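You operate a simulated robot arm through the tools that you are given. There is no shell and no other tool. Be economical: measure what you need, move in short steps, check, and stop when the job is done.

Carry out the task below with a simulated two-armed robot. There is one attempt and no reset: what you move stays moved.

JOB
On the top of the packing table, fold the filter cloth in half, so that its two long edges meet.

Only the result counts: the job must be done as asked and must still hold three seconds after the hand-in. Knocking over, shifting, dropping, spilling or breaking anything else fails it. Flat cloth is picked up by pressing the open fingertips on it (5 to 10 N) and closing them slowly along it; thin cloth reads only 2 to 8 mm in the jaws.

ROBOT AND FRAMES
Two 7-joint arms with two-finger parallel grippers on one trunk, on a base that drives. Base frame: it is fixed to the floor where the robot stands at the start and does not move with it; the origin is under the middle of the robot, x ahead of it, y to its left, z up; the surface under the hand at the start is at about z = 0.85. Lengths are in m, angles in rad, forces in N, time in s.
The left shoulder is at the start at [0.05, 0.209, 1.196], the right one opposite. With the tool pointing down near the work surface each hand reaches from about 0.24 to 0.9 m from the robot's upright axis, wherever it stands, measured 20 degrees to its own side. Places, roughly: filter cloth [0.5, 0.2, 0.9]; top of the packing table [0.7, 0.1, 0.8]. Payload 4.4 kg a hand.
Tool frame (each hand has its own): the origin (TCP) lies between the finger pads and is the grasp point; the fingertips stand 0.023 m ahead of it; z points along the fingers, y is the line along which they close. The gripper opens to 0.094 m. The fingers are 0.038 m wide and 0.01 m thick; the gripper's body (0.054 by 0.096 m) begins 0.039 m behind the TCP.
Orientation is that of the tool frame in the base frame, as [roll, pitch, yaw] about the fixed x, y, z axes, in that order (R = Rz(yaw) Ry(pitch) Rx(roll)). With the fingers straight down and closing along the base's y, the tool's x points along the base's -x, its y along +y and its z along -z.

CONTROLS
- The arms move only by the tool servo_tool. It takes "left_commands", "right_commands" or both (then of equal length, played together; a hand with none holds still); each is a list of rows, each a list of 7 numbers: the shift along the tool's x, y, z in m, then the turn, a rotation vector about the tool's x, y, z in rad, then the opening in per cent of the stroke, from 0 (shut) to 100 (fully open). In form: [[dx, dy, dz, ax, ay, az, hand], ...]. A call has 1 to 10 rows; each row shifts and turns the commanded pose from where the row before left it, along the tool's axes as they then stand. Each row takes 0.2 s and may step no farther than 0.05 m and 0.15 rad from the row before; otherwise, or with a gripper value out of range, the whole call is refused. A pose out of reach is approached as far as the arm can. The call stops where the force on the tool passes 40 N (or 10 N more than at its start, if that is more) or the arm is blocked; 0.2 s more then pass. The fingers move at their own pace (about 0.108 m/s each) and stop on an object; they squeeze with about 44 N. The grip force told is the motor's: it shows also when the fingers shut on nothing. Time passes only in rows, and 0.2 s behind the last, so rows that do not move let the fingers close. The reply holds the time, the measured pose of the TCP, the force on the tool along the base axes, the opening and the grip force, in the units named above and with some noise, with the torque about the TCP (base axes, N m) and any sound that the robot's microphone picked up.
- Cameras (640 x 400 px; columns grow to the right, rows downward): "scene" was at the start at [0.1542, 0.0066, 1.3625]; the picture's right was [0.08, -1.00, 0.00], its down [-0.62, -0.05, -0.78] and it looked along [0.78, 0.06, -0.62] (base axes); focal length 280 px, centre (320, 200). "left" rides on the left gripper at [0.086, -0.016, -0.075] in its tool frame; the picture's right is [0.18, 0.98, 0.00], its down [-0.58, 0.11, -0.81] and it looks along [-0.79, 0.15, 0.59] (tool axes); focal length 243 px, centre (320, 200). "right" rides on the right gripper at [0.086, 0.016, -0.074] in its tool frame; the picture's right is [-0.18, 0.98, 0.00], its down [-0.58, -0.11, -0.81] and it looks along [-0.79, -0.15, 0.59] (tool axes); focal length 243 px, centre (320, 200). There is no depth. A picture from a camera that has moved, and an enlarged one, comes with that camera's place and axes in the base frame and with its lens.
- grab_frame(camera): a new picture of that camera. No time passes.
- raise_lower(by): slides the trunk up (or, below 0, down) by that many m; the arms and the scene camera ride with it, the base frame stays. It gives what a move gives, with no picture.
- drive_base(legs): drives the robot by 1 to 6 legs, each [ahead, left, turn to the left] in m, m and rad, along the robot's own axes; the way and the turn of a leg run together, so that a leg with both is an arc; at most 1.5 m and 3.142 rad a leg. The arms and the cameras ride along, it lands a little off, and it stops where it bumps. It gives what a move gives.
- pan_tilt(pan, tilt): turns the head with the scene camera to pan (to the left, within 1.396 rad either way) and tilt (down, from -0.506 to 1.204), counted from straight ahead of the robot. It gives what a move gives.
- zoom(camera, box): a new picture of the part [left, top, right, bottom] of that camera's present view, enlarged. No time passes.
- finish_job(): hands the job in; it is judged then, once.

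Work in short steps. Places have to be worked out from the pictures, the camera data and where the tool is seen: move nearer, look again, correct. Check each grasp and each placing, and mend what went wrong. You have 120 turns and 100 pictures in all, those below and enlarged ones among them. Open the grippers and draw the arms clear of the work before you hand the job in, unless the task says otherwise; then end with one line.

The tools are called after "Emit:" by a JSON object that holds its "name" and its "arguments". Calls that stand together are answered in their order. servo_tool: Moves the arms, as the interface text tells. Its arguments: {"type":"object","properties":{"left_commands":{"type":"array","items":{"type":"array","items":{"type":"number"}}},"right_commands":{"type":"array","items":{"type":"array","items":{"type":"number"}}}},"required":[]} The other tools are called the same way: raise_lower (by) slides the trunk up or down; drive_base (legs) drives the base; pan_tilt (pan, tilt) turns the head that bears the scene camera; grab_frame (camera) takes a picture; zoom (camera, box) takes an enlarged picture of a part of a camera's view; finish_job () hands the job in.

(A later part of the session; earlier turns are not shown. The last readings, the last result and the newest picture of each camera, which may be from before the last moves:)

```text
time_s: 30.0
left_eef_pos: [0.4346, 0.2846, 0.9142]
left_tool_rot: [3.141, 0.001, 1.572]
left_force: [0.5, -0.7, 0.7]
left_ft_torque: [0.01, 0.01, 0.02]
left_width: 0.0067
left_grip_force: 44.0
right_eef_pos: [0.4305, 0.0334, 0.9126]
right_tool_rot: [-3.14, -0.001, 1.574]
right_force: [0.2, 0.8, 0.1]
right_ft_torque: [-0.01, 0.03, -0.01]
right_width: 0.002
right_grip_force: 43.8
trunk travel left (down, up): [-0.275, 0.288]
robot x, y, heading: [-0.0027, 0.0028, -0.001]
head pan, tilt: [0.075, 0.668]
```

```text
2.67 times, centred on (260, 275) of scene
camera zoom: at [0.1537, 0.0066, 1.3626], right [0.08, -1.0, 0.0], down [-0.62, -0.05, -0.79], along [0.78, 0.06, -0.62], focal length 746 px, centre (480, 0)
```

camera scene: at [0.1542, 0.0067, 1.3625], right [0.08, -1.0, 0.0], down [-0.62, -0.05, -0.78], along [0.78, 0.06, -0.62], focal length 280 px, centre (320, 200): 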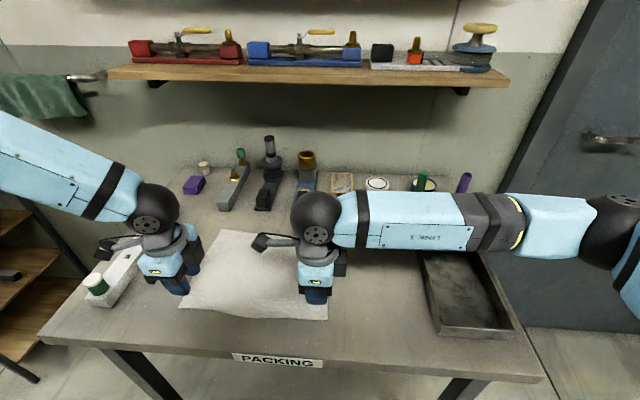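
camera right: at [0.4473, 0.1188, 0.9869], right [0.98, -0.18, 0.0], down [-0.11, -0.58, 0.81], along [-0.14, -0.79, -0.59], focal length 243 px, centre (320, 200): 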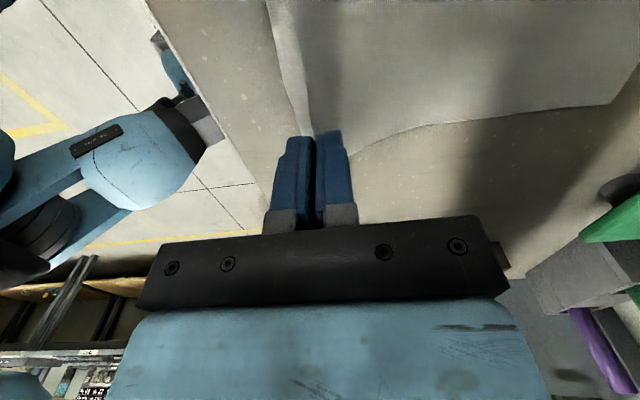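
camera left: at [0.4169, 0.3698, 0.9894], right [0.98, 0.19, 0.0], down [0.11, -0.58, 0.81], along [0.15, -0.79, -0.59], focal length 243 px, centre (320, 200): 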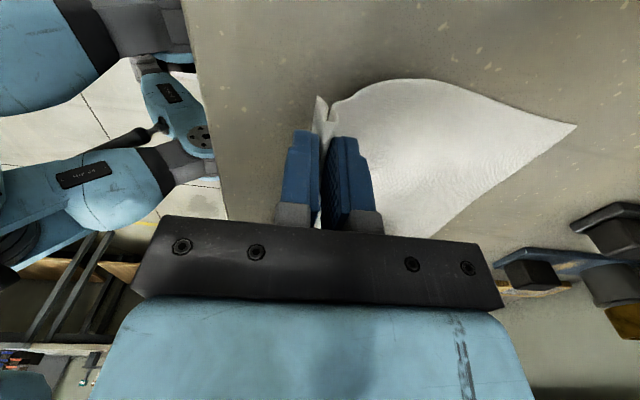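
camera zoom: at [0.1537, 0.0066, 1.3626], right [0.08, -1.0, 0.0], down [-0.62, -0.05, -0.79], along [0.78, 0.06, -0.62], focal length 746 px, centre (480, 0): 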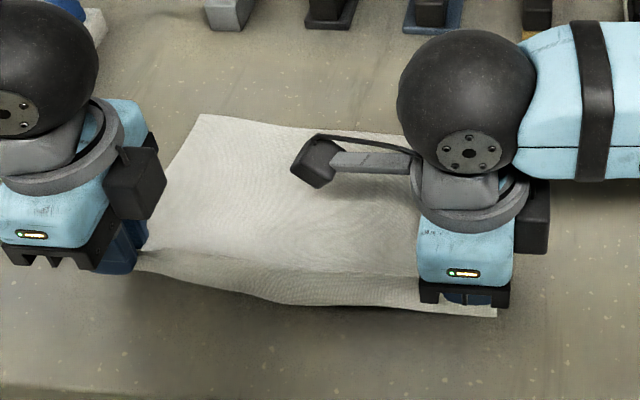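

Both are gripped. The far edge is now at x≈0.607 (left) and 0.62 (right), so the fold line should lie at about x 0.50–0.51. I arc both hands up and over, first to just past the fold line.

Emit:
{"name": "servo_tool", "arguments": {"left_commands": [[0, 0.015, -0.008, 0, 0, 0, 0], [0, 0.015, -0.005, 0, 0, 0, 0], [0, 0.016, -0.005, 0, 0, 0, 0], [0, 0.017, -0.004, 0, 0, 0, 0], [0, 0.016, 0, 0, 0, 0, 0], [0, 0.016, 0, 0, 0, 0, 0], [0, 0, 0, 0, 0, 0, 0]], "right_commands": [[0, 0.017, -0.01, 0, 0, 0, 0], [0, 0.018, -0.005, 0, 0, 0, 0], [0, 0.02, -0.005, 0, 0, 0, 0], [0, 0.02, -0.004, 0, 0, 0, 0], [0, 0.02, 0, 0, 0, 0, 0], [0, 0.02, 0, 0, 0, 0, 0], [0, 0, 0, 0, 0, 0, 0]]}}

Emit:
{"name": "grab_frame", "arguments": {"camera": "right"}}

Emit:
{"name": "grab_frame", "arguments": {"camera": "left"}}

Emit:
{"name": "zoom", "arguments": {"camera": "scene", "box": [140, 200, 380, 350]}}

```text
time_s: 31.6
left_eef_pos: [0.5305, 0.2831, 0.9365]
left_tool_rot: [-3.141, 0.0, 1.572]
left_force: [0.0, -0.3, 0.2]
left_ft_torque: [0.03, 0.01, 0.01]
left_width: 0.0068
left_grip_force: 44.1
right_eef_pos: [0.5459, 0.032, 0.9382]
right_tool_rot: [-3.141, 0.0, 1.575]
right_force: [1.0, -0.2, 0.6]
right_ft_torque: [0.02, 0.06, -0.03]
right_width: 0.0021
right_grip_force: 44.2
trunk travel left (down, up): [-0.275, 0.288]
robot x, y, heading: [0.0006, 0.0001, 0.002]
head pan, tilt: [0.075, 0.668]
```

```text
67 pictures are left
camera right: at [0.5634, 0.1182, 1.0134], right [0.98, -0.18, 0.0], down [-0.11, -0.58, 0.81], along [-0.15, -0.79, -0.59], focal length 243 px, centre (320, 200)
```

right: 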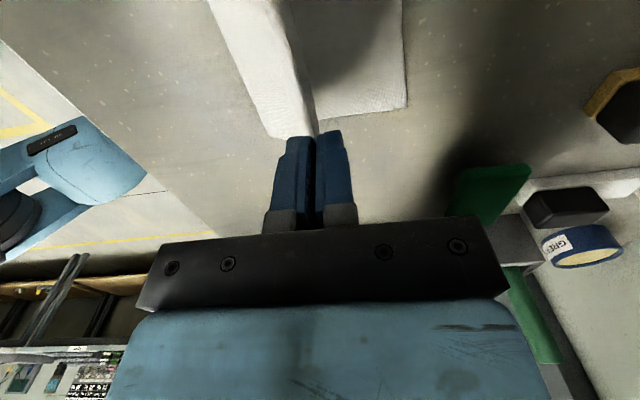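

```text
66 pictures are left
camera left: at [0.5126, 0.3691, 1.0113], right [0.98, 0.19, 0.0], down [0.11, -0.58, 0.81], along [0.15, -0.79, -0.59], focal length 243 px, centre (320, 200)
```

left: 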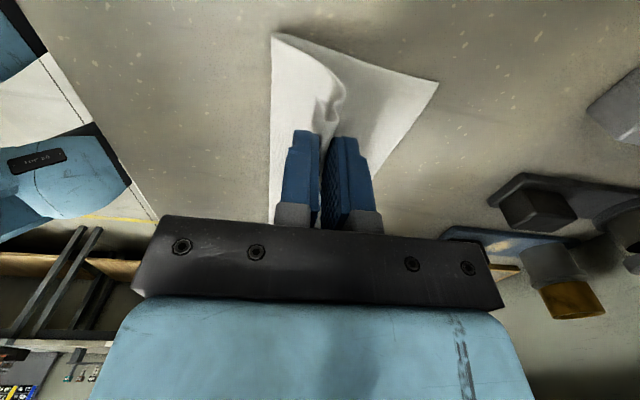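

```text
2.67 times, centred on (260, 275) of scene
camera zoom: at [0.1538, 0.0066, 1.3626], right [0.08, -1.0, 0.0], down [-0.62, -0.05, -0.79], along [0.78, 0.06, -0.62], focal length 746 px, centre (480, 0)
```

zoom: 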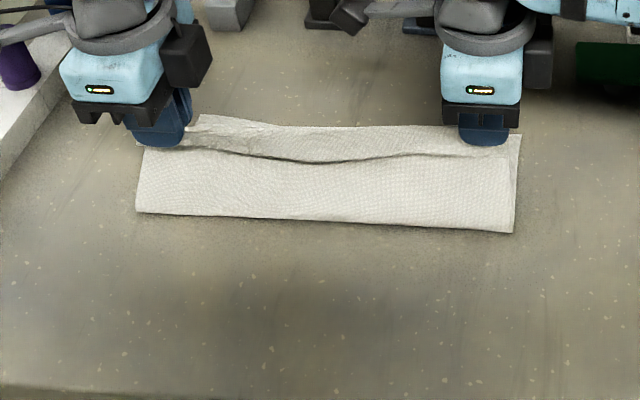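

The fold line is already straight at x≈0.50 and the far edge is at 0.607 on both sides, which is what I wanted. I tilt the hands 0.45 rad so the gathered edge leans outward, and move down toward x≈0.58.

Emit:
{"name": "servo_tool", "arguments": {"left_commands": [[0, 0, 0, 0.15, 0, 0, 0], [0, 0, 0, 0.15, 0, 0, 0], [0, 0, 0, 0.15, 0, 0, 0], [0, 0.0206, 0.0054, 0, 0, 0, 0], [0, 0.0206, 0.0054, 0, 0, 0, 0], [0, 0.0206, 0.0054, 0, 0, 0, 0], [0, 0, 0, 0, 0, 0, 0]], "right_commands": [[0, 0, 0, 0.15, 0, 0, 0], [0, 0, 0, 0.15, 0, 0, 0], [0, 0, 0, 0.15, 0, 0, 0], [0, 0.0161, 0.0081, 0, 0, 0, 0], [0, 0.0161, 0.0081, 0, 0, 0, 0], [0, 0.0161, 0.0081, 0, 0, 0, 0], [0, 0, 0, 0, 0, 0, 0]]}}

Emit:
{"name": "grab_frame", "arguments": {"camera": "left"}}

Emit:
{"name": "zoom", "arguments": {"camera": "scene", "box": [140, 180, 380, 330]}}

```text
time_s: 33.2
left_eef_pos: [0.5514, 0.3052, 0.925]
left_tool_rot: [-2.693, 0.002, 1.573]
left_force: [2.9, -28.4, -4.5]
left_ft_torque: [-0.41, -0.11, 0.29]
left_width: 0.0024
left_grip_force: 44.8
left hand out of reach, approached as far as the arm can: row 4, 5, 6
right_eef_pos: [0.5785, 0.0332, 0.8964]
right_tool_rot: [-2.69, -0.001, 1.577]
right_force: [-2.3, 29.1, 4.1]
right_ft_torque: [0.69, 0.09, -0.25]
right_width: 0.0019
right_grip_force: 44.2
trunk travel left (down, up): [-0.275, 0.288]
robot x, y, heading: [-0.0018, -0.0013, -0.0]
head pan, tilt: [0.075, 0.668]
```

```text
64 pictures are left
camera left: at [0.5678, 0.3924, 0.9989], right [0.89, 0.18, -0.43], down [0.45, -0.58, 0.68], along [-0.12, -0.79, -0.6], focal length 243 px, centre (320, 200)
```

left: 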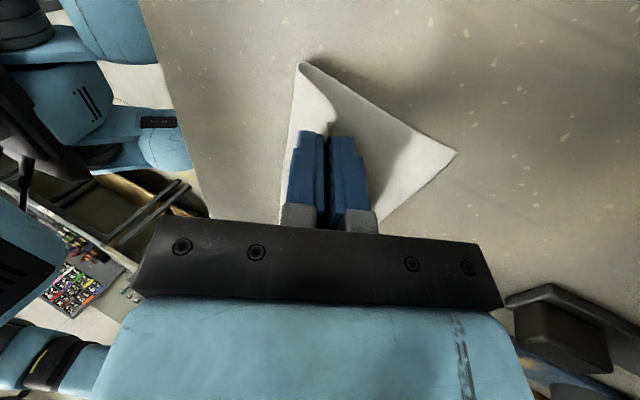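

```text
2.67 times, centred on (260, 255) of scene
camera zoom: at [0.1539, 0.0065, 1.3626], right [0.08, -1.0, 0.0], down [-0.62, -0.05, -0.79], along [0.78, 0.06, -0.62], focal length 746 px, centre (480, 53)
```

zoom: 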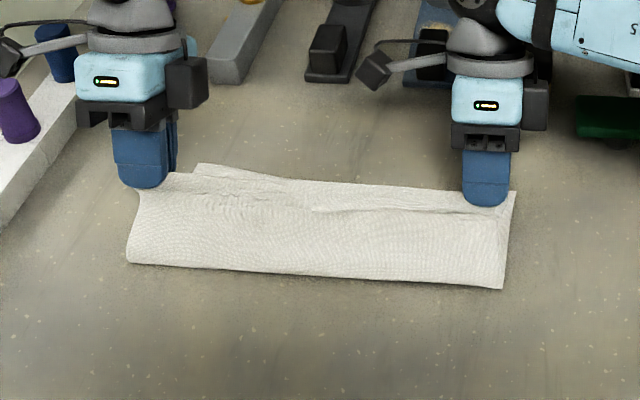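

The left hand hit a joint limit with the tilt and pulled sideways along the edge (28 N). I take most of the tilt off the left hand so it can reach its commanded spot.

Emit:
{"name": "servo_tool", "arguments": {"left_commands": [[0, 0, 0, -0.15, 0, 0, 0], [0, 0, 0, -0.15, 0, 0, 0], [0, 0, 0, -0.1, 0, 0, 0], [0, 0, 0, 0, 0, 0, 0]]}}

Emit:
{"name": "grab_frame", "arguments": {"camera": "left"}}

Emit:
{"name": "grab_frame", "arguments": {"camera": "right"}}

Emit:
{"name": "zoom", "arguments": {"camera": "scene", "box": [140, 180, 380, 330]}}

```text
time_s: 34.2
left_eef_pos: [0.552, 0.3064, 0.9242]
left_tool_rot: [-3.093, 0.0, 1.573]
left_force: [2.6, -28.0, -4.4]
left_ft_torque: [-0.45, -0.01, 0.08]
left_width: 0.0025
left_grip_force: 43.9
right_eef_pos: [0.5793, 0.0329, 0.8948]
right_tool_rot: [-2.691, 0.0, 1.575]
right_force: [-2.3, 27.8, 3.6]
right_ft_torque: [0.62, 0.08, -0.3]
right_width: 0.0022
right_grip_force: 44.0
trunk travel left (down, up): [-0.275, 0.288]
robot x, y, heading: [-0.0006, -0.0019, -0.001]
head pan, tilt: [0.075, 0.668]
```

```text
62 pictures are left
camera left: at [0.5377, 0.3926, 0.9993], right [0.98, 0.19, -0.05], down [0.15, -0.58, 0.8], along [0.12, -0.79, -0.6], focal length 243 px, centre (320, 200)
```

left: 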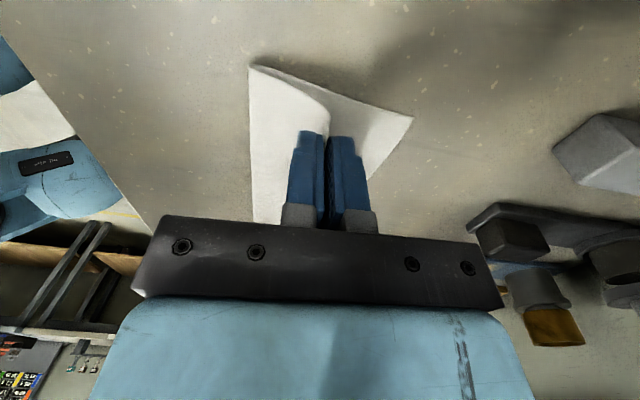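

```text
61 pictures are left
camera right: at [0.627, 0.1184, 0.9553], right [0.89, -0.18, -0.43], down [0.26, -0.58, 0.77], along [-0.39, -0.79, -0.47], focal length 243 px, centre (320, 200)
```

right: 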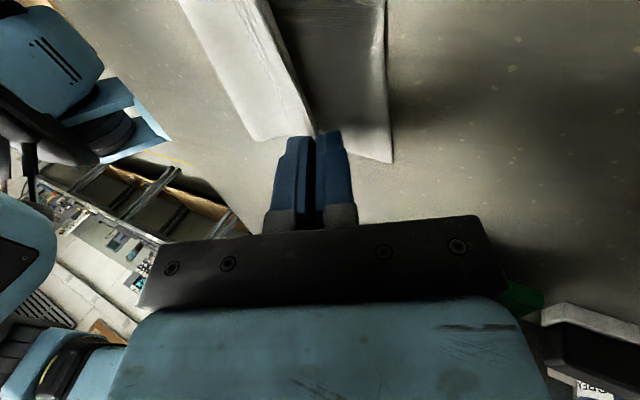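

```text
2.67 times, centred on (260, 255) of scene
camera zoom: at [0.1544, 0.0066, 1.3625], right [0.08, -1.0, 0.0], down [-0.62, -0.05, -0.78], along [0.78, 0.06, -0.62], focal length 746 px, centre (480, 53)
```

zoom: 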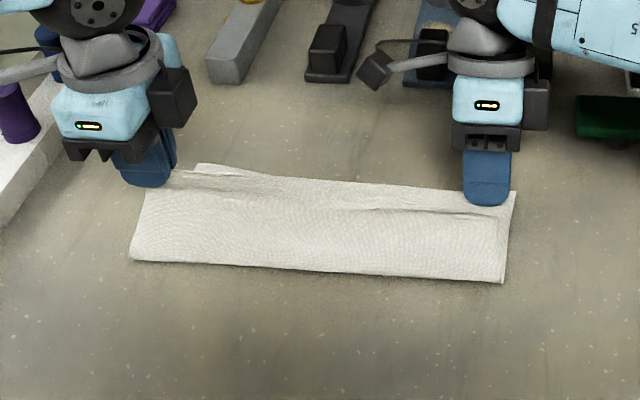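

The stretch remains because the command stuck at the reached pose. I move the left hand 2 cm back toward −y to relax the cloth.

Emit:
{"name": "servo_tool", "arguments": {"left_commands": [[-0.006, 0, 0, 0, 0, 0, 0], [-0.006, 0, 0, 0, 0, 0, 0], [-0.006, 0.003, 0.004, 0, 0, 0, 0], [-0.003, 0.003, 0.004, 0, 0, 0, 0], [0, 0, 0, 0, 0, 0, 0]]}}

```text
time_s: 35.4
left_eef_pos: [0.5581, 0.2878, 0.916]
left_tool_rot: [-3.093, 0.0, 1.572]
left_force: [-0.2, 0.0, 0.1]
left_ft_torque: [0.02, 0.04, -0.01]
left_width: 0.0023
left_grip_force: 44.0
right_eef_pos: [0.5789, 0.0329, 0.8941]
right_tool_rot: [-2.692, 0.001, 1.574]
right_force: [0.0, 0.0, -0.1]
right_ft_torque: [-0.04, -0.04, -0.04]
right_width: 0.0019
right_grip_force: 43.6
trunk travel left (down, up): [-0.275, 0.288]
robot x, y, heading: [0.0007, -0.0016, 0.001]
head pan, tilt: [0.075, 0.668]
```

The tension is gone. I lower both hands close to the table at the target x.

Emit:
{"name": "servo_tool", "arguments": {"left_commands": [[-0.001, 0.005, 0.01, 0, 0, 0, 0], [-0.001, 0.005, 0.01, 0, 0, 0, 0], [-0.001, 0.004, 0.01, 0, 0, 0, 0], [0, 0, 0.006, 0, 0, 0, 0], [0, 0, 0, 0, 0, 0, 0]], "right_commands": [[0, 0, 0, 0, 0, 0, 0], [0, 0, 0, 0, 0, 0, 0], [0, 0.003, 0.0063, 0, 0, 0, 0], [0, 0.003, 0.0063, 0, 0, 0, 0], [0, 0, 0, 0, 0, 0, 0]]}}

Emit:
{"name": "grab_frame", "arguments": {"camera": "left"}}

Emit:
{"name": "grab_frame", "arguments": {"camera": "right"}}

Emit:
{"name": "zoom", "arguments": {"camera": "scene", "box": [140, 180, 380, 330]}}

```text
time_s: 36.6
left_eef_pos: [0.5654, 0.2891, 0.8848]
left_tool_rot: [-3.093, -0.001, 1.574]
left_force: [-0.5, 0.1, -0.2]
left_ft_torque: [0.02, 0.07, 0.0]
left_width: 0.0024
left_grip_force: 44.6
left hand out of reach, approached as far as the arm can: row 3, 4
right_eef_pos: [0.5798, 0.0325, 0.882]
right_tool_rot: [-2.691, 0.0, 1.574]
right_force: [-0.5, 0.7, -0.1]
right_ft_torque: [0.03, 0.0, -0.02]
right_width: 0.0021
right_grip_force: 43.8
trunk travel left (down, up): [-0.275, 0.288]
robot x, y, heading: [-0.0006, 0.0015, 0.001]
head pan, tilt: [0.075, 0.668]
```

```text
59 pictures are left
camera left: at [0.5518, 0.3741, 0.96], right [0.98, 0.19, -0.05], down [0.15, -0.58, 0.8], along [0.12, -0.79, -0.6], focal length 243 px, centre (320, 200)
```

left: 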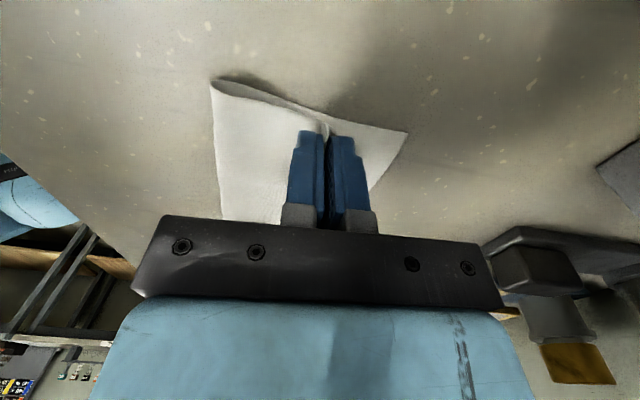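

```text
58 pictures are left
camera right: at [0.6268, 0.1183, 0.9416], right [0.89, -0.18, -0.43], down [0.26, -0.58, 0.77], along [-0.39, -0.79, -0.47], focal length 243 px, centre (320, 200)
```

right: 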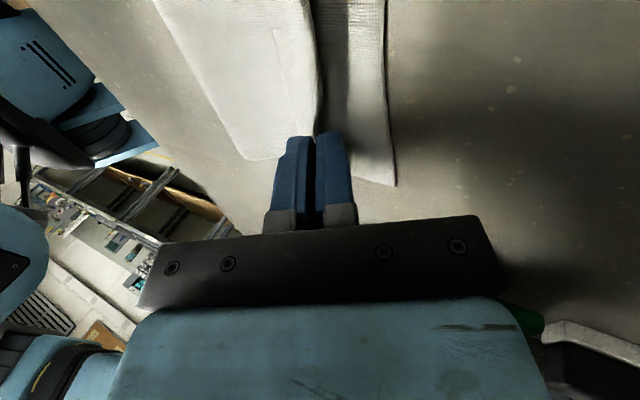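

```text
2.67 times, centred on (260, 255) of scene
camera zoom: at [0.1541, 0.0065, 1.3625], right [0.08, -1.0, 0.0], down [-0.62, -0.05, -0.78], along [0.78, 0.06, -0.62], focal length 746 px, centre (480, 53)
```

zoom: 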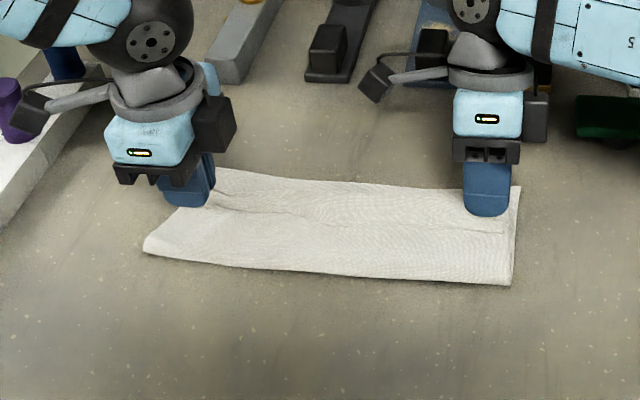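

The far edge still lies at x≈0.608 and the flap is laid nearly down. I lower both to the surface.

Emit:
{"name": "servo_tool", "arguments": {"left_commands": [[0, 0, 0.004, 0, 0, 0, 0], [0, 0, 0.004, 0, 0, 0, 0], [0, 0, 0.001, 0, 0, 0, 0], [0, 0, 0, 0, 0, 0, 0]], "right_commands": [[0, 0.001, 0.002, 0, 0, 0, 0], [0, 0.0004, 0.001, 0, 0, 0, 0], [0, 0, 0, 0, 0, 0, 0], [0, 0, 0, 0, 0, 0, 0]]}}

```text
time_s: 37.6
left_eef_pos: [0.5626, 0.2906, 0.8799]
left_tool_rot: [-3.093, -0.001, 1.572]
left_force: [1.7, -0.4, 2.9]
left_ft_torque: [0.02, 0.03, -0.02]
left_width: 0.0023
left_grip_force: 43.8
left hand out of reach, approached as far as the arm can: row 2
right_eef_pos: [0.5799, 0.0331, 0.878]
right_tool_rot: [-2.69, 0.001, 1.575]
right_force: [-0.1, -0.6, -0.4]
right_ft_torque: [-0.02, -0.01, 0.0]
right_width: 0.0018
right_grip_force: 44.3
trunk travel left (down, up): [-0.275, 0.288]
robot x, y, heading: [0.0005, -0.0009, 0.002]
head pan, tilt: [0.075, 0.668]
```

The left hand is touching and the right is within a few mm. I open both and withdraw along the tool axis.

Emit:
{"name": "servo_tool", "arguments": {"left_commands": [[0, 0, 0, 0, 0, 0, 8], [0, 0, 0, 0, 0, 0, 16], [0, 0, 0, 0, 0, 0, 25], [0, 0, -0.02, 0, 0, 0, 25], [0, 0, -0.03, 0, 0, 0, 25], [0, 0, -0.04, 0, 0, 0, 25], [0, 0, -0.04, 0, 0, 0, 25], [0, 0, 0, 0, 0, 0, 25]], "right_commands": [[0, 0, 0, 0, 0, 0, 8], [0, 0, 0, 0, 0, 0, 16], [0, 0, 0, 0, 0, 0, 25], [0, 0, -0.02, 0, 0, 0, 25], [0, 0, -0.03, 0, 0, 0, 25], [0, 0, -0.04, 0, 0, 0, 25], [0, 0, -0.02, 0, 0, 0, 25], [0, 0, 0, 0, 0, 0, 25]]}}

Emit:
{"name": "grab_frame", "arguments": {"camera": "left"}}

Emit:
{"name": "grab_frame", "arguments": {"camera": "right"}}

Emit:
{"name": "zoom", "arguments": {"camera": "scene", "box": [140, 180, 380, 330]}}

```text
time_s: 39.4
left_eef_pos: [0.5673, 0.2901, 1.0078]
left_tool_rot: [-3.09, 0.0, 1.573]
left_force: [0.2, 0.4, 0.3]
left_ft_torque: [0.0, 0.0, 0.0]
left_width: 0.0233
left_grip_force: 0.1
right_eef_pos: [0.6277, 0.0339, 0.9771]
right_tool_rot: [-2.693, -0.001, 1.573]
right_force: [0.9, -0.5, -0.4]
right_ft_torque: [-0.01, 0.03, 0.02]
right_width: 0.0236
right_grip_force: 0.0
trunk travel left (down, up): [-0.275, 0.288]
robot x, y, heading: [0.0007, -0.004, -0.0]
head pan, tilt: [0.075, 0.668]
```

```text
56 pictures are left
camera left: at [0.5536, 0.3766, 1.0843], right [0.98, 0.19, -0.05], down [0.15, -0.58, 0.8], along [0.12, -0.79, -0.6], focal length 243 px, centre (320, 200)
```

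left: 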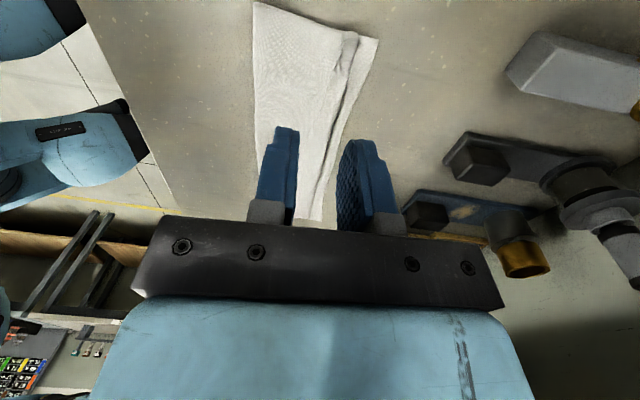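

```text
55 pictures are left
camera right: at [0.6746, 0.1191, 1.0384], right [0.89, -0.18, -0.43], down [0.26, -0.58, 0.77], along [-0.39, -0.79, -0.47], focal length 243 px, centre (320, 200)
```

right: 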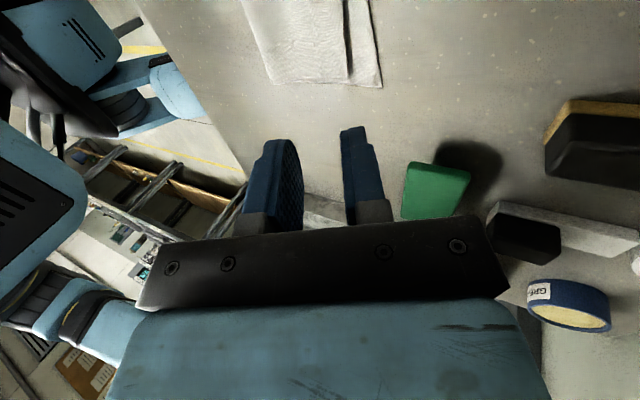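

```text
2.67 times, centred on (260, 255) of scene
camera zoom: at [0.1549, 0.0068, 1.3624], right [0.08, -1.0, 0.0], down [-0.62, -0.05, -0.78], along [0.78, 0.06, -0.62], focal length 746 px, centre (480, 53)
```

zoom: 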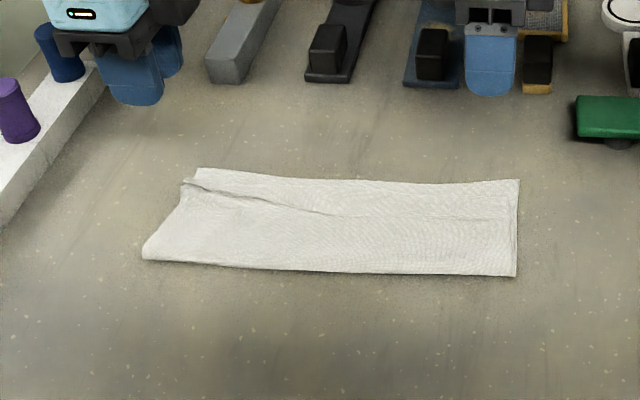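

The fold is in place; now I check where the upper edge lies relative to the lower one, using closer views.

Emit:
{"name": "zoom", "arguments": {"camera": "scene", "box": [180, 230, 350, 300]}}

Emit:
{"name": "zoom", "arguments": {"camera": "left", "box": [230, 0, 400, 230]}}

Emit:
{"name": "zoom", "arguments": {"camera": "right", "box": [220, 0, 420, 120]}}

```text
3.76 times, centred on (265, 265) of scene
camera zoom: at [0.1549, 0.0068, 1.3624], right [0.08, -1.0, 0.0], down [-0.62, -0.05, -0.78], along [0.78, 0.06, -0.62], focal length 1053 px, centre (527, -45)
```

zoom: 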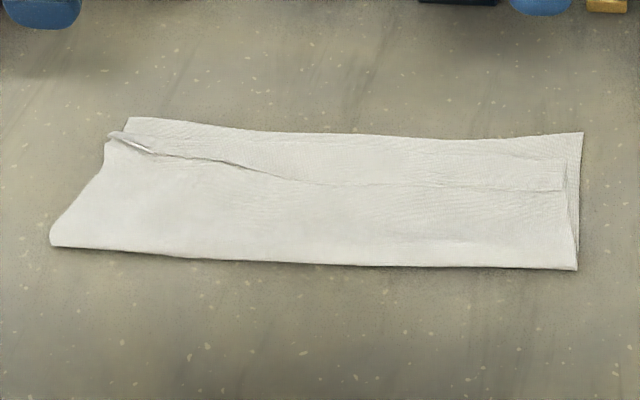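

```text
1.74 times, centred on (315, 115) of left
camera zoom: at [0.5536, 0.3766, 1.0843], right [0.98, 0.19, -0.05], down [0.15, -0.58, 0.8], along [0.12, -0.79, -0.6], focal length 422 px, centre (329, 348)
```

zoom: 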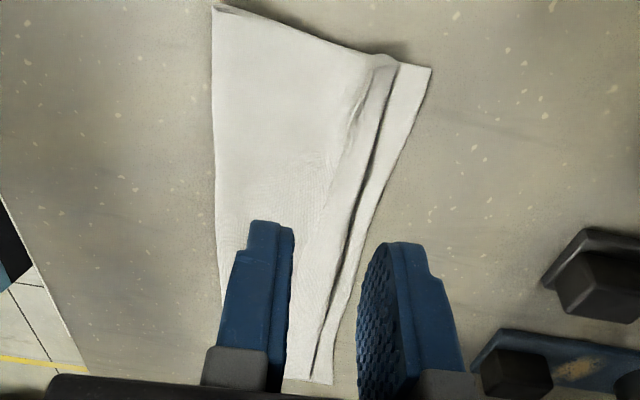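

```text
3.20 times, centred on (320, 60) of right
camera zoom: at [0.6746, 0.1191, 1.0384], right [0.89, -0.18, -0.43], down [0.26, -0.58, 0.77], along [-0.39, -0.79, -0.47], focal length 776 px, centre (320, 648)
```

zoom: 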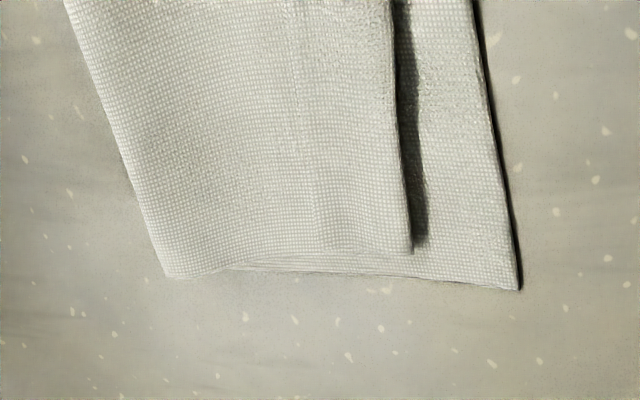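

The upper flap still ends in a rolled-back strip: the crest is at x≈0.595, its edge lies folded back on top at x≈0.57, and the lower edge is at x≈0.61–0.62. I try to unroll it by pressing a closed fingertip on the strip and dragging it toward +x, on the right side first.

Emit:
{"name": "servo_tool", "arguments": {"right_commands": [[0, -0.0028, 0.0347, 0, 0, 0, 0], [0, -0.0028, 0.0347, 0, 0, 0, 0], [0, -0.0028, 0.0347, 0, 0, 0, 0], [0, 0, 0, 0, 0, 0, 0]]}}

Emit:
{"name": "zoom", "arguments": {"camera": "right", "box": [180, 60, 460, 240]}}

Emit:
{"name": "zoom", "arguments": {"camera": "scene", "box": [180, 210, 350, 300]}}

```text
time_s: 40.4
left_eef_pos: [0.5672, 0.29, 1.0089]
left_tool_rot: [-3.093, -0.001, 1.571]
left_force: [0.4, -0.3, -0.1]
left_ft_torque: [0.01, -0.01, 0.01]
left_width: 0.0234
left_grip_force: 0.0
right_eef_pos: [0.5733, 0.0335, 0.8882]
right_tool_rot: [-2.69, 0.0, 1.574]
right_force: [0.3, -0.3, 0.3]
right_ft_torque: [0.02, -0.01, 0.0]
right_width: 0.0
right_grip_force: 42.7
trunk travel left (down, up): [-0.275, 0.288]
robot x, y, heading: [-0.0012, -0.0008, 0.004]
head pan, tilt: [0.075, 0.668]
```

```text
2.22 times, centred on (320, 150) of right
camera zoom: at [0.6214, 0.1188, 0.9477], right [0.89, -0.18, -0.43], down [0.25, -0.58, 0.77], along [-0.39, -0.79, -0.47], focal length 539 px, centre (320, 311)
```

zoom: 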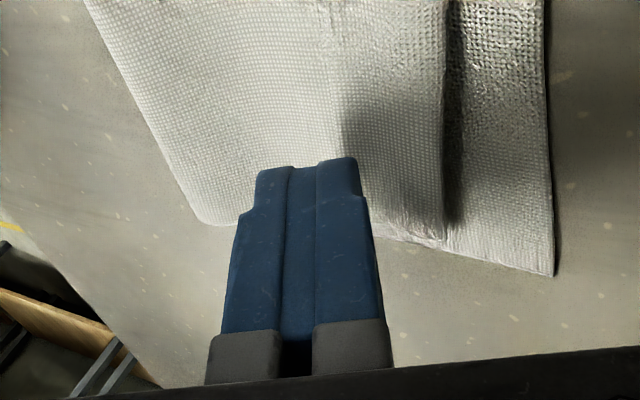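

```text
3.76 times, centred on (265, 255) of scene
camera zoom: at [0.1541, 0.0068, 1.3626], right [0.08, -1.0, 0.0], down [-0.62, -0.05, -0.79], along [0.78, 0.06, -0.62], focal length 1053 px, centre (527, -7)
```

zoom: 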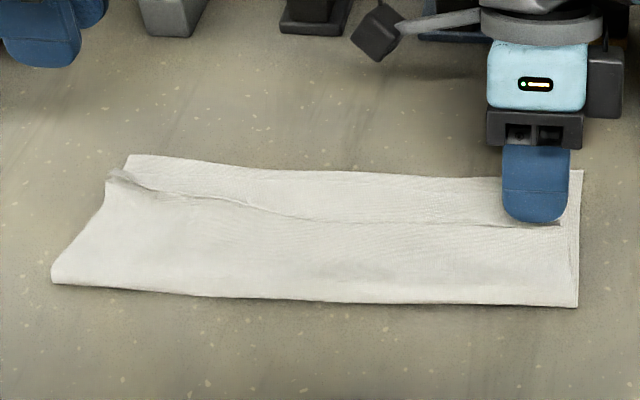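

The fingertip sits just at the strip's free edge. I shift 6 mm outward and press down gently.

Emit:
{"name": "servo_tool", "arguments": {"right_commands": [[0, 0.0054, -0.0026, 0, 0, 0, 0], [0, 0.0013, 0.0027, 0, 0, 0, 0], [0, 0.0009, 0.0018, 0, 0, 0, 0], [0, 0.0004, 0.0009, 0, 0, 0, 0], [0, 0, 0, 0, 0, 0, 0]]}}

```text
time_s: 41.6
left_eef_pos: [0.5668, 0.2901, 1.0087]
left_tool_rot: [-3.093, -0.001, 1.573]
left_force: [-0.4, 0.0, 0.3]
left_ft_torque: [0.01, 0.02, 0.03]
left_width: 0.0234
left_grip_force: 0.1
right_eef_pos: [0.5805, 0.0336, 0.8805]
right_tool_rot: [-2.692, 0.0, 1.575]
right_force: [0.2, -0.7, 0.4]
right_ft_torque: [-0.01, -0.01, -0.02]
right_width: 0.0
right_grip_force: 41.8
trunk travel left (down, up): [-0.275, 0.288]
robot x, y, heading: [0.0006, -0.0018, 0.002]
head pan, tilt: [0.075, 0.668]
```

Emit:
{"name": "servo_tool", "arguments": {"right_commands": [[0, 0.0004, 0.0009, 0, 0, 0, 0], [0, 0.0004, 0.0009, 0, 0, 0, 0], [0, 0.0004, 0.0009, 0, 0, 0, 0], [0, 0, 0, 0, 0, 0, 0]]}}

```text
time_s: 42.6
left_eef_pos: [0.5665, 0.2899, 1.008]
left_tool_rot: [-3.093, 0.0, 1.572]
left_force: [-0.1, -0.3, 0.4]
left_ft_torque: [0.01, 0.02, 0.02]
left_width: 0.0235
left_grip_force: 0.0
right_eef_pos: [0.5797, 0.0332, 0.8776]
right_tool_rot: [-2.694, -0.001, 1.576]
right_force: [0.7, 0.1, 4.3]
right_ft_torque: [-0.04, -0.03, 0.02]
right_width: 0.0001
right_grip_force: 42.3
trunk travel left (down, up): [-0.275, 0.288]
robot x, y, heading: [-0.0016, -0.0003, 0.003]
head pan, tilt: [0.075, 0.668]
```

Contact is at 4 N. I drag toward +x by 3 cm.

Emit:
{"name": "servo_tool", "arguments": {"right_commands": [[0, 0.0036, -0.0017, 0, 0, 0, 0], [0, 0.0036, -0.0017, 0, 0, 0, 0], [0, 0.0036, -0.0017, 0, 0, 0, 0], [0, 0.0036, -0.0017, 0, 0, 0, 0], [0, 0.0036, -0.0017, 0, 0, 0, 0], [0, 0.0036, -0.0017, 0, 0, 0, 0], [0, 0.0036, -0.0017, 0, 0, 0, 0], [0, 0, 0, 0, 0, 0, 0]]}}

Emit:
{"name": "zoom", "arguments": {"camera": "right", "box": [180, 60, 460, 240]}}

Emit:
{"name": "zoom", "arguments": {"camera": "scene", "box": [180, 210, 350, 300]}}

```text
time_s: 44.4
left_eef_pos: [0.5665, 0.2907, 1.0077]
left_tool_rot: [-3.092, 0.0, 1.572]
left_force: [0.2, -0.3, 0.0]
left_ft_torque: [0.0, 0.0, 0.0]
left_width: 0.0234
left_grip_force: 0.1
right_eef_pos: [0.6078, 0.0337, 0.8773]
right_tool_rot: [-2.693, 0.0, 1.575]
right_force: [-2.0, -0.6, 5.6]
right_ft_torque: [-0.04, 0.07, 0.0]
right_width: 0.0
right_grip_force: 42.2
trunk travel left (down, up): [-0.275, 0.288]
robot x, y, heading: [0.0024, 0.001, -0.004]
head pan, tilt: [0.075, 0.668]
```

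```text
2.22 times, centred on (320, 150) of right
camera zoom: at [0.6561, 0.1189, 0.9379], right [0.89, -0.18, -0.43], down [0.25, -0.58, 0.77], along [-0.39, -0.79, -0.47], focal length 539 px, centre (320, 311)
```

zoom: 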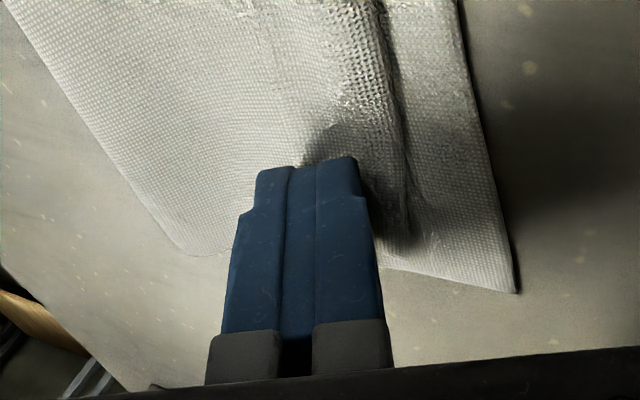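

```text
3.76 times, centred on (265, 255) of scene
camera zoom: at [0.1534, 0.0066, 1.3627], right [0.08, -1.0, 0.0], down [-0.62, -0.05, -0.79], along [0.78, 0.06, -0.62], focal length 1053 px, centre (527, -7)
```

zoom: 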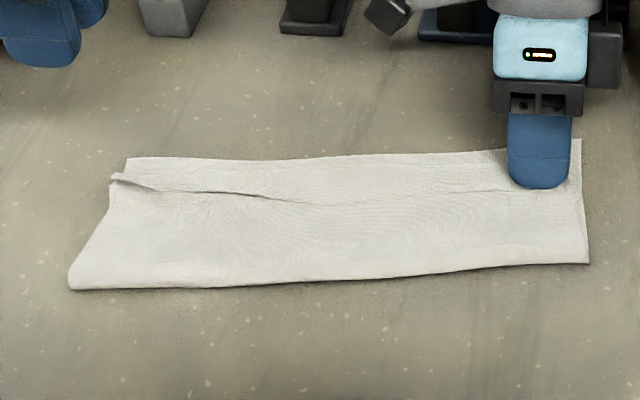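

The drag moved the whole right end instead of unrolling the strip, because friction on the table is the weakest. I drag it back while still pressing, then lift off.

Emit:
{"name": "servo_tool", "arguments": {"right_commands": [[0, -0.0036, 0.0017, 0, 0, 0, 0], [0, -0.0036, 0.0017, 0, 0, 0, 0], [0, -0.0036, 0.0017, 0, 0, 0, 0], [0, -0.0036, 0.0017, 0, 0, 0, 0], [0, -0.0036, 0.0017, 0, 0, 0, 0], [0, -0.0036, 0.0017, 0, 0, 0, 0], [0, 0, 0, 0, 0, 0, 0], [0, -0.013, -0.027, 0, 0, 0, 0], [0, -0.013, -0.027, 0, 0, 0, 0], [0, 0, 0, 0, 0, 0, 0]]}}

Emit:
{"name": "zoom", "arguments": {"camera": "right", "box": [180, 60, 460, 240]}}

Emit:
{"name": "zoom", "arguments": {"camera": "scene", "box": [180, 210, 350, 300]}}

```text
time_s: 46.6
left_eef_pos: [0.566, 0.291, 1.009]
left_tool_rot: [-3.09, -0.001, 1.574]
left_force: [-0.1, -0.8, -1.1]
left_ft_torque: [0.01, 0.02, 0.0]
left_width: 0.0236
left_grip_force: 0.0
right_eef_pos: [0.5849, 0.0351, 0.9376]
right_tool_rot: [-2.691, -0.001, 1.574]
right_force: [0.2, 0.2, 0.1]
right_ft_torque: [-0.03, 0.0, 0.0]
right_width: 0.0
right_grip_force: 42.7
trunk travel left (down, up): [-0.275, 0.288]
robot x, y, heading: [-0.0005, 0.0048, 0.003]
head pan, tilt: [0.075, 0.668]
```

```text
2.22 times, centred on (320, 150) of right
camera zoom: at [0.6325, 0.1203, 0.9975], right [0.89, -0.18, -0.43], down [0.25, -0.58, 0.77], along [-0.39, -0.79, -0.47], focal length 539 px, centre (320, 311)
```

zoom: 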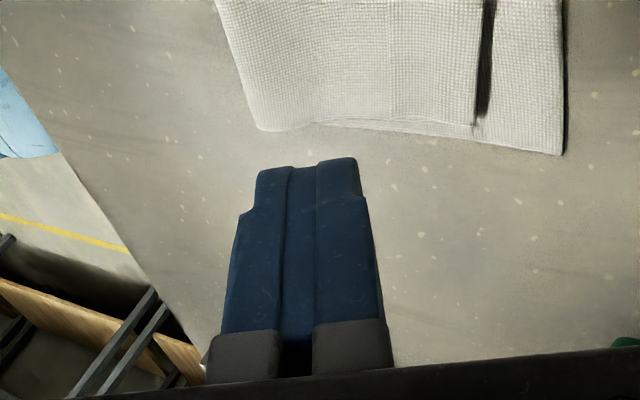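

```text
3.76 times, centred on (265, 255) of scene
camera zoom: at [0.1545, 0.0066, 1.3625], right [0.08, -1.0, 0.0], down [-0.62, -0.05, -0.78], along [0.78, 0.06, -0.62], focal length 1053 px, centre (527, -7)
```

zoom: 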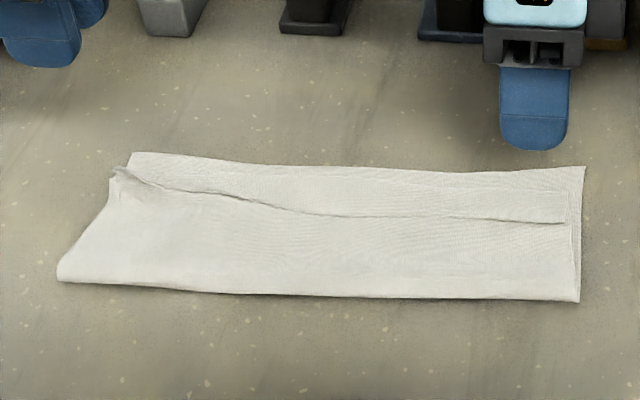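

The position is restored. Next idea: push the strip's free edge with a vertical closed fingertip just skimming the layer below, so the roll opens toward +x. I straighten the right hand and go to x≈0.552, behind the edge.

Emit:
{"name": "servo_tool", "arguments": {"right_commands": [[0, 0, 0, -0.15, 0, 0, 0], [0, 0, 0, -0.15, 0, 0, 0], [0, 0, 0, -0.15, 0, 0, 0], [0, -0.033, 0.02, 0, 0, 0, 0], [0, 0, 0.03, 0, 0, 0, 0], [0, 0, 0.007, 0, 0, 0, 0], [0, 0, 0.002, 0, 0, 0, 0], [0, 0, 0, 0, 0, 0, 0]]}}

Emit:
{"name": "zoom", "arguments": {"camera": "right", "box": [180, 60, 460, 240]}}

```text
time_s: 48.4
left_eef_pos: [0.5663, 0.2901, 1.0089]
left_tool_rot: [-3.093, -0.001, 1.571]
left_force: [-0.2, -0.6, -0.9]
left_ft_torque: [0.03, 0.0, -0.02]
left_width: 0.0235
left_grip_force: 0.0
right_eef_pos: [0.5505, 0.0339, 0.8795]
right_tool_rot: [-3.141, 0.0, 1.574]
right_force: [-0.2, -0.3, 0.1]
right_ft_torque: [0.01, -0.04, -0.03]
right_width: 0.0
right_grip_force: 42.2
trunk travel left (down, up): [-0.275, 0.288]
robot x, y, heading: [-0.0003, -0.0012, 0.002]
head pan, tilt: [0.075, 0.668]
```

```text
2.22 times, centred on (320, 150) of right
camera zoom: at [0.5678, 0.119, 0.9538], right [0.98, -0.18, 0.0], down [-0.11, -0.58, 0.81], along [-0.15, -0.79, -0.59], focal length 539 px, centre (320, 311)
```

zoom: 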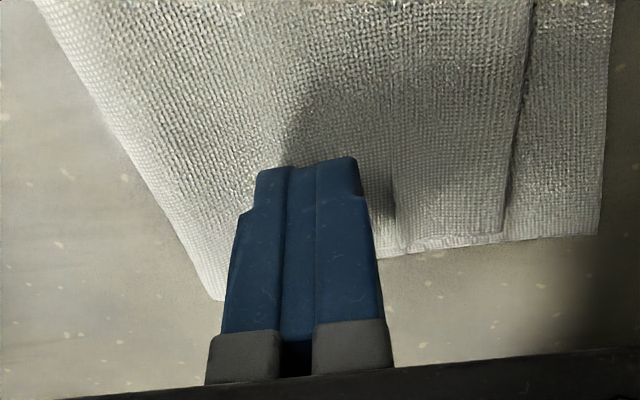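

The strip's free edge shows just ahead of the finger. I lower to a light contact.

Emit:
{"name": "servo_tool", "arguments": {"right_commands": [[0, 0, 0.001, 0, 0, 0, 0], [0, 0, 0.001, 0, 0, 0, 0], [0, 0, 0.0005, 0, 0, 0, 0], [0, 0, 0, 0, 0, 0, 0]]}}

```text
time_s: 49.4
left_eef_pos: [0.567, 0.2895, 1.0085]
left_tool_rot: [-3.091, 0.0, 1.572]
left_force: [0.0, 0.7, -0.7]
left_ft_torque: [0.03, 0.0, -0.04]
left_width: 0.0235
left_grip_force: 0.0
right_eef_pos: [0.5515, 0.0333, 0.876]
right_tool_rot: [-3.141, 0.0, 1.574]
right_force: [0.0, 0.3, 0.3]
right_ft_torque: [-0.03, -0.01, 0.03]
right_width: 0.0
right_grip_force: 42.5
trunk travel left (down, up): [-0.275, 0.288]
robot x, y, heading: [0.0001, -0.0012, -0.003]
head pan, tilt: [0.075, 0.668]
```

No clear contact yet. I go 0.5 mm lower and push +x 3 cm in small steps, then look.

Emit:
{"name": "servo_tool", "arguments": {"right_commands": [[0, 0, 0.0005, 0, 0, 0, 0], [0, 0.004, 0, 0, 0, 0, 0], [0, 0.004, 0, 0, 0, 0, 0], [0, 0.004, 0, 0, 0, 0, 0], [0, 0.004, 0, 0, 0, 0, 0], [0, 0.004, 0, 0, 0, 0, 0], [0, 0.004, 0, 0, 0, 0, 0], [0, 0.004, 0, 0, 0, 0, 0], [0, 0, 0, 0, 0, 0, 0]]}}

Emit:
{"name": "zoom", "arguments": {"camera": "right", "box": [180, 60, 460, 240]}}

Emit:
{"name": "zoom", "arguments": {"camera": "scene", "box": [180, 210, 350, 300]}}

```text
time_s: 51.4
left_eef_pos: [0.5666, 0.2908, 1.0087]
left_tool_rot: [-3.094, -0.001, 1.572]
left_force: [0.1, -0.6, 0.7]
left_ft_torque: [0.0, 0.03, -0.01]
left_width: 0.0236
left_grip_force: 0.1
right_eef_pos: [0.5793, 0.0348, 0.876]
right_tool_rot: [-3.141, 0.0, 1.574]
right_force: [-0.6, 0.5, 2.4]
right_ft_torque: [-0.02, 0.0, 0.01]
right_width: 0.0
right_grip_force: 42.7
trunk travel left (down, up): [-0.275, 0.288]
robot x, y, heading: [0.0012, 0.0002, 0.002]
head pan, tilt: [0.075, 0.668]
```

```text
2.22 times, centred on (320, 150) of right
camera zoom: at [0.5963, 0.12, 0.9502], right [0.98, -0.18, 0.0], down [-0.11, -0.58, 0.81], along [-0.15, -0.79, -0.59], focal length 539 px, centre (320, 311)
```

zoom: 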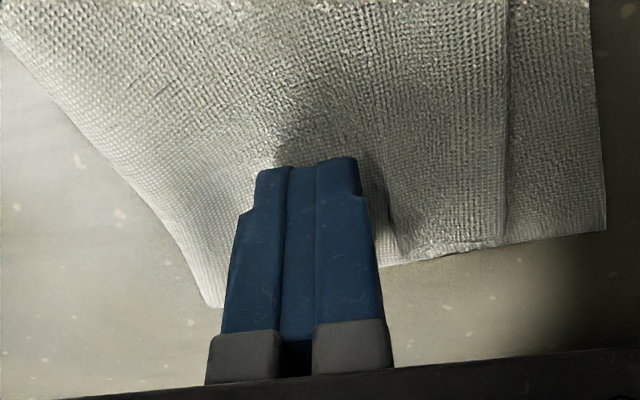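

```text
3.76 times, centred on (265, 255) of scene
camera zoom: at [0.1539, 0.0066, 1.3626], right [0.08, -1.0, 0.0], down [-0.62, -0.05, -0.79], along [0.78, 0.06, -0.62], focal length 1053 px, centre (527, -7)
```

zoom: 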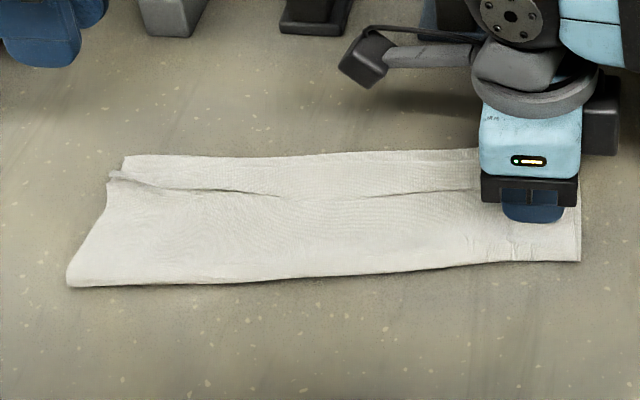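

Again the whole cloth slid, so pushing won't unroll it. Instead I'll pinch just the free edge of the strip with the fingers closing along y (only ~10 mm under the fingers), lift it and carry it over. I raise the right hand and turn both hands back to yaw π.

Emit:
{"name": "servo_tool", "arguments": {"left_commands": [[0, 0, 0, -0.05, 0, 0, 25], [0, 0, 0, 0, 0, 0, 25], [0, 0, 0, 0, 0, -0.15, 25], [0, 0, 0, 0, 0, -0.15, 25], [0, 0, 0, 0, 0, -0.15, 25], [0, 0, 0, 0, 0, -0.15, 25], [0, 0, 0, 0, 0, -0.15, 25], [0, 0, 0, 0, 0, -0.15, 25], [0, 0, 0, 0, 0, -0.15, 25], [0, 0, 0, 0, 0, -0.15, 25]], "right_commands": [[0, 0, -0.04, 0, 0, 0, 0], [0, 0, -0.04, 0, 0, 0, 0], [0, 0, 0, 0, 0, -0.15, 0], [0, 0, 0, 0, 0, -0.15, 0], [0, 0, 0, 0, 0, -0.15, 0], [0, 0, 0, 0, 0, -0.15, 0], [0, 0, 0, 0, 0, -0.15, 0], [0, 0, 0, 0, 0, -0.15, 0], [0, 0, 0, 0, 0, -0.15, 0], [0, 0, 0, 0, 0, -0.15, 0]]}}

Emit:
{"name": "servo_tool", "arguments": {"left_commands": [[0, -0.005, 0, 0, 0, -0.15, 33], [0, 0, 0, 0, 0, -0.15, 33], [0, 0, 0, 0, 0, -0.07, 33], [0, 0, 0, 0, 0, 0, 33]], "right_commands": [[0, 0, 0, 0, 0, -0.15, 33], [0, 0, 0, 0, 0, -0.15, 33], [0, 0, 0, 0, 0, -0.07, 33], [0, 0, 0, 0, 0, 0, 33]]}}

Emit:
{"name": "grab_frame", "arguments": {"camera": "right"}}

Emit:
{"name": "grab_frame", "arguments": {"camera": "left"}}

Emit:
{"name": "grab_frame", "arguments": {"camera": "scene"}}

```text
time_s: 53.6
left_eef_pos: [0.5697, 0.2906, 1.0096]
left_tool_rot: [-3.141, 0.002, 2.773]
left_force: [-0.6, -0.4, 0.7]
left_ft_torque: [0.0, -0.01, -0.01]
left_width: 0.0233
left_grip_force: 0.1
right_eef_pos: [0.5809, 0.0337, 0.9561]
right_tool_rot: [-3.141, -0.002, 2.777]
right_force: [0.3, -0.4, 0.7]
right_ft_torque: [0.0, -0.01, -0.01]
right_width: 0.0
right_grip_force: 42.4
trunk travel left (down, up): [-0.275, 0.288]
robot x, y, heading: [0.0012, -0.0008, 0.003]
head pan, tilt: [0.075, 0.668]
```

```text
time_s: 54.6
left_eef_pos: [0.5672, 0.2846, 1.0101]
left_tool_rot: [3.141, 0.0, -3.141]
left_force: [0.3, 0.4, 0.4]
left_ft_torque: [0.0, -0.02, -0.01]
left_width: 0.0311
left_grip_force: 0.0
right_eef_pos: [0.5781, 0.0334, 0.9546]
right_tool_rot: [-3.141, 0.002, -3.137]
right_force: [0.2, 0.2, 0.2]
right_ft_torque: [-0.01, -0.03, -0.02]
right_width: 0.0312
right_grip_force: 0.1
trunk travel left (down, up): [-0.275, 0.288]
robot x, y, heading: [0.0024, -0.0011, -0.004]
head pan, tilt: [0.075, 0.668]
```

```text
41 pictures are left
camera right: at [0.4934, 0.0483, 1.0295], right [0.18, 0.98, 0.0], down [0.58, -0.11, 0.81], along [0.79, -0.15, -0.59], focal length 243 px, centre (320, 200)
```

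right: 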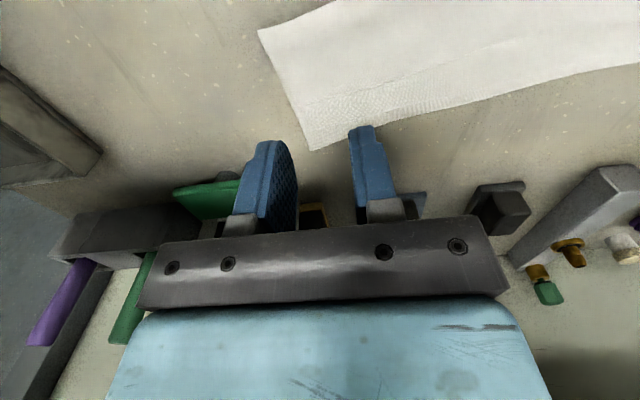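

```text
40 pictures are left
camera left: at [0.4795, 0.2687, 1.0841], right [-0.19, 0.98, 0.0], down [0.58, 0.11, 0.81], along [0.79, 0.15, -0.59], focal length 243 px, centre (320, 200)
```

left: 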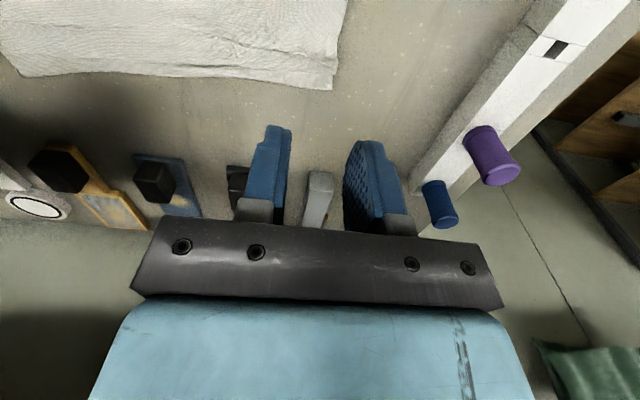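

```text
39 pictures are left
camera scene: at [0.1542, 0.0067, 1.3625], right [0.08, -1.0, 0.0], down [-0.62, -0.05, -0.78], along [0.78, 0.06, -0.62], focal length 280 px, centre (320, 200)
```

scene: 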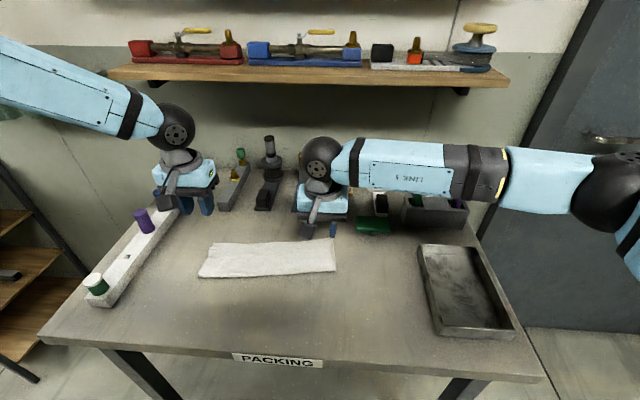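

I take one close view of the cloth's present state.

Emit:
{"name": "zoom", "arguments": {"camera": "scene", "box": [185, 225, 345, 290]}}

Emit:
{"name": "zoom", "arguments": {"camera": "right", "box": [240, 0, 640, 160]}}

```text
4.00 times, centred on (265, 258) of scene
camera zoom: at [0.1542, 0.0067, 1.3625], right [0.08, -1.0, 0.0], down [-0.62, -0.05, -0.78], along [0.78, 0.06, -0.62], focal length 1119 px, centre (540, -30)
```

zoom: 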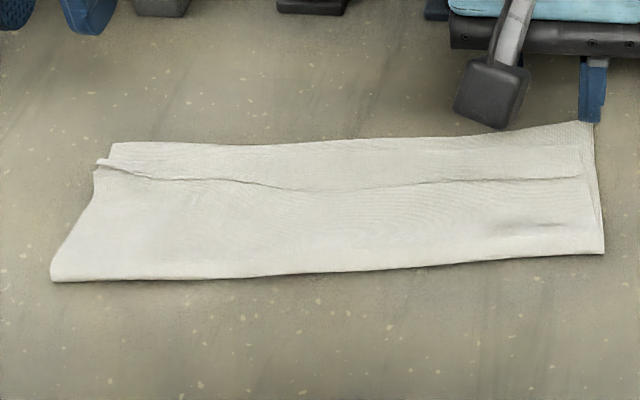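

```text
1.60 times, centred on (440, 80) of right
camera zoom: at [0.4934, 0.0483, 1.0295], right [0.18, 0.98, 0.0], down [0.58, -0.11, 0.81], along [0.79, -0.15, -0.59], focal length 388 px, centre (128, 392)
```

zoom: 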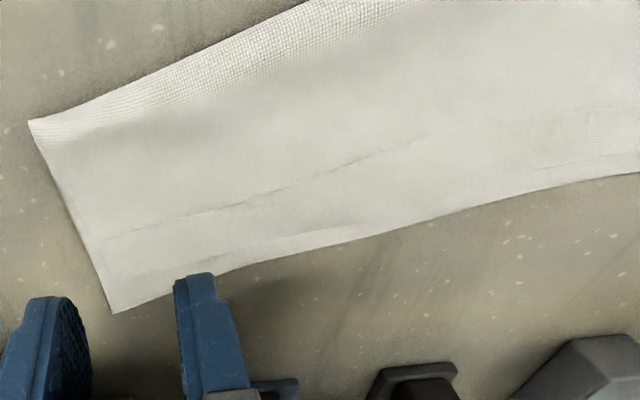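

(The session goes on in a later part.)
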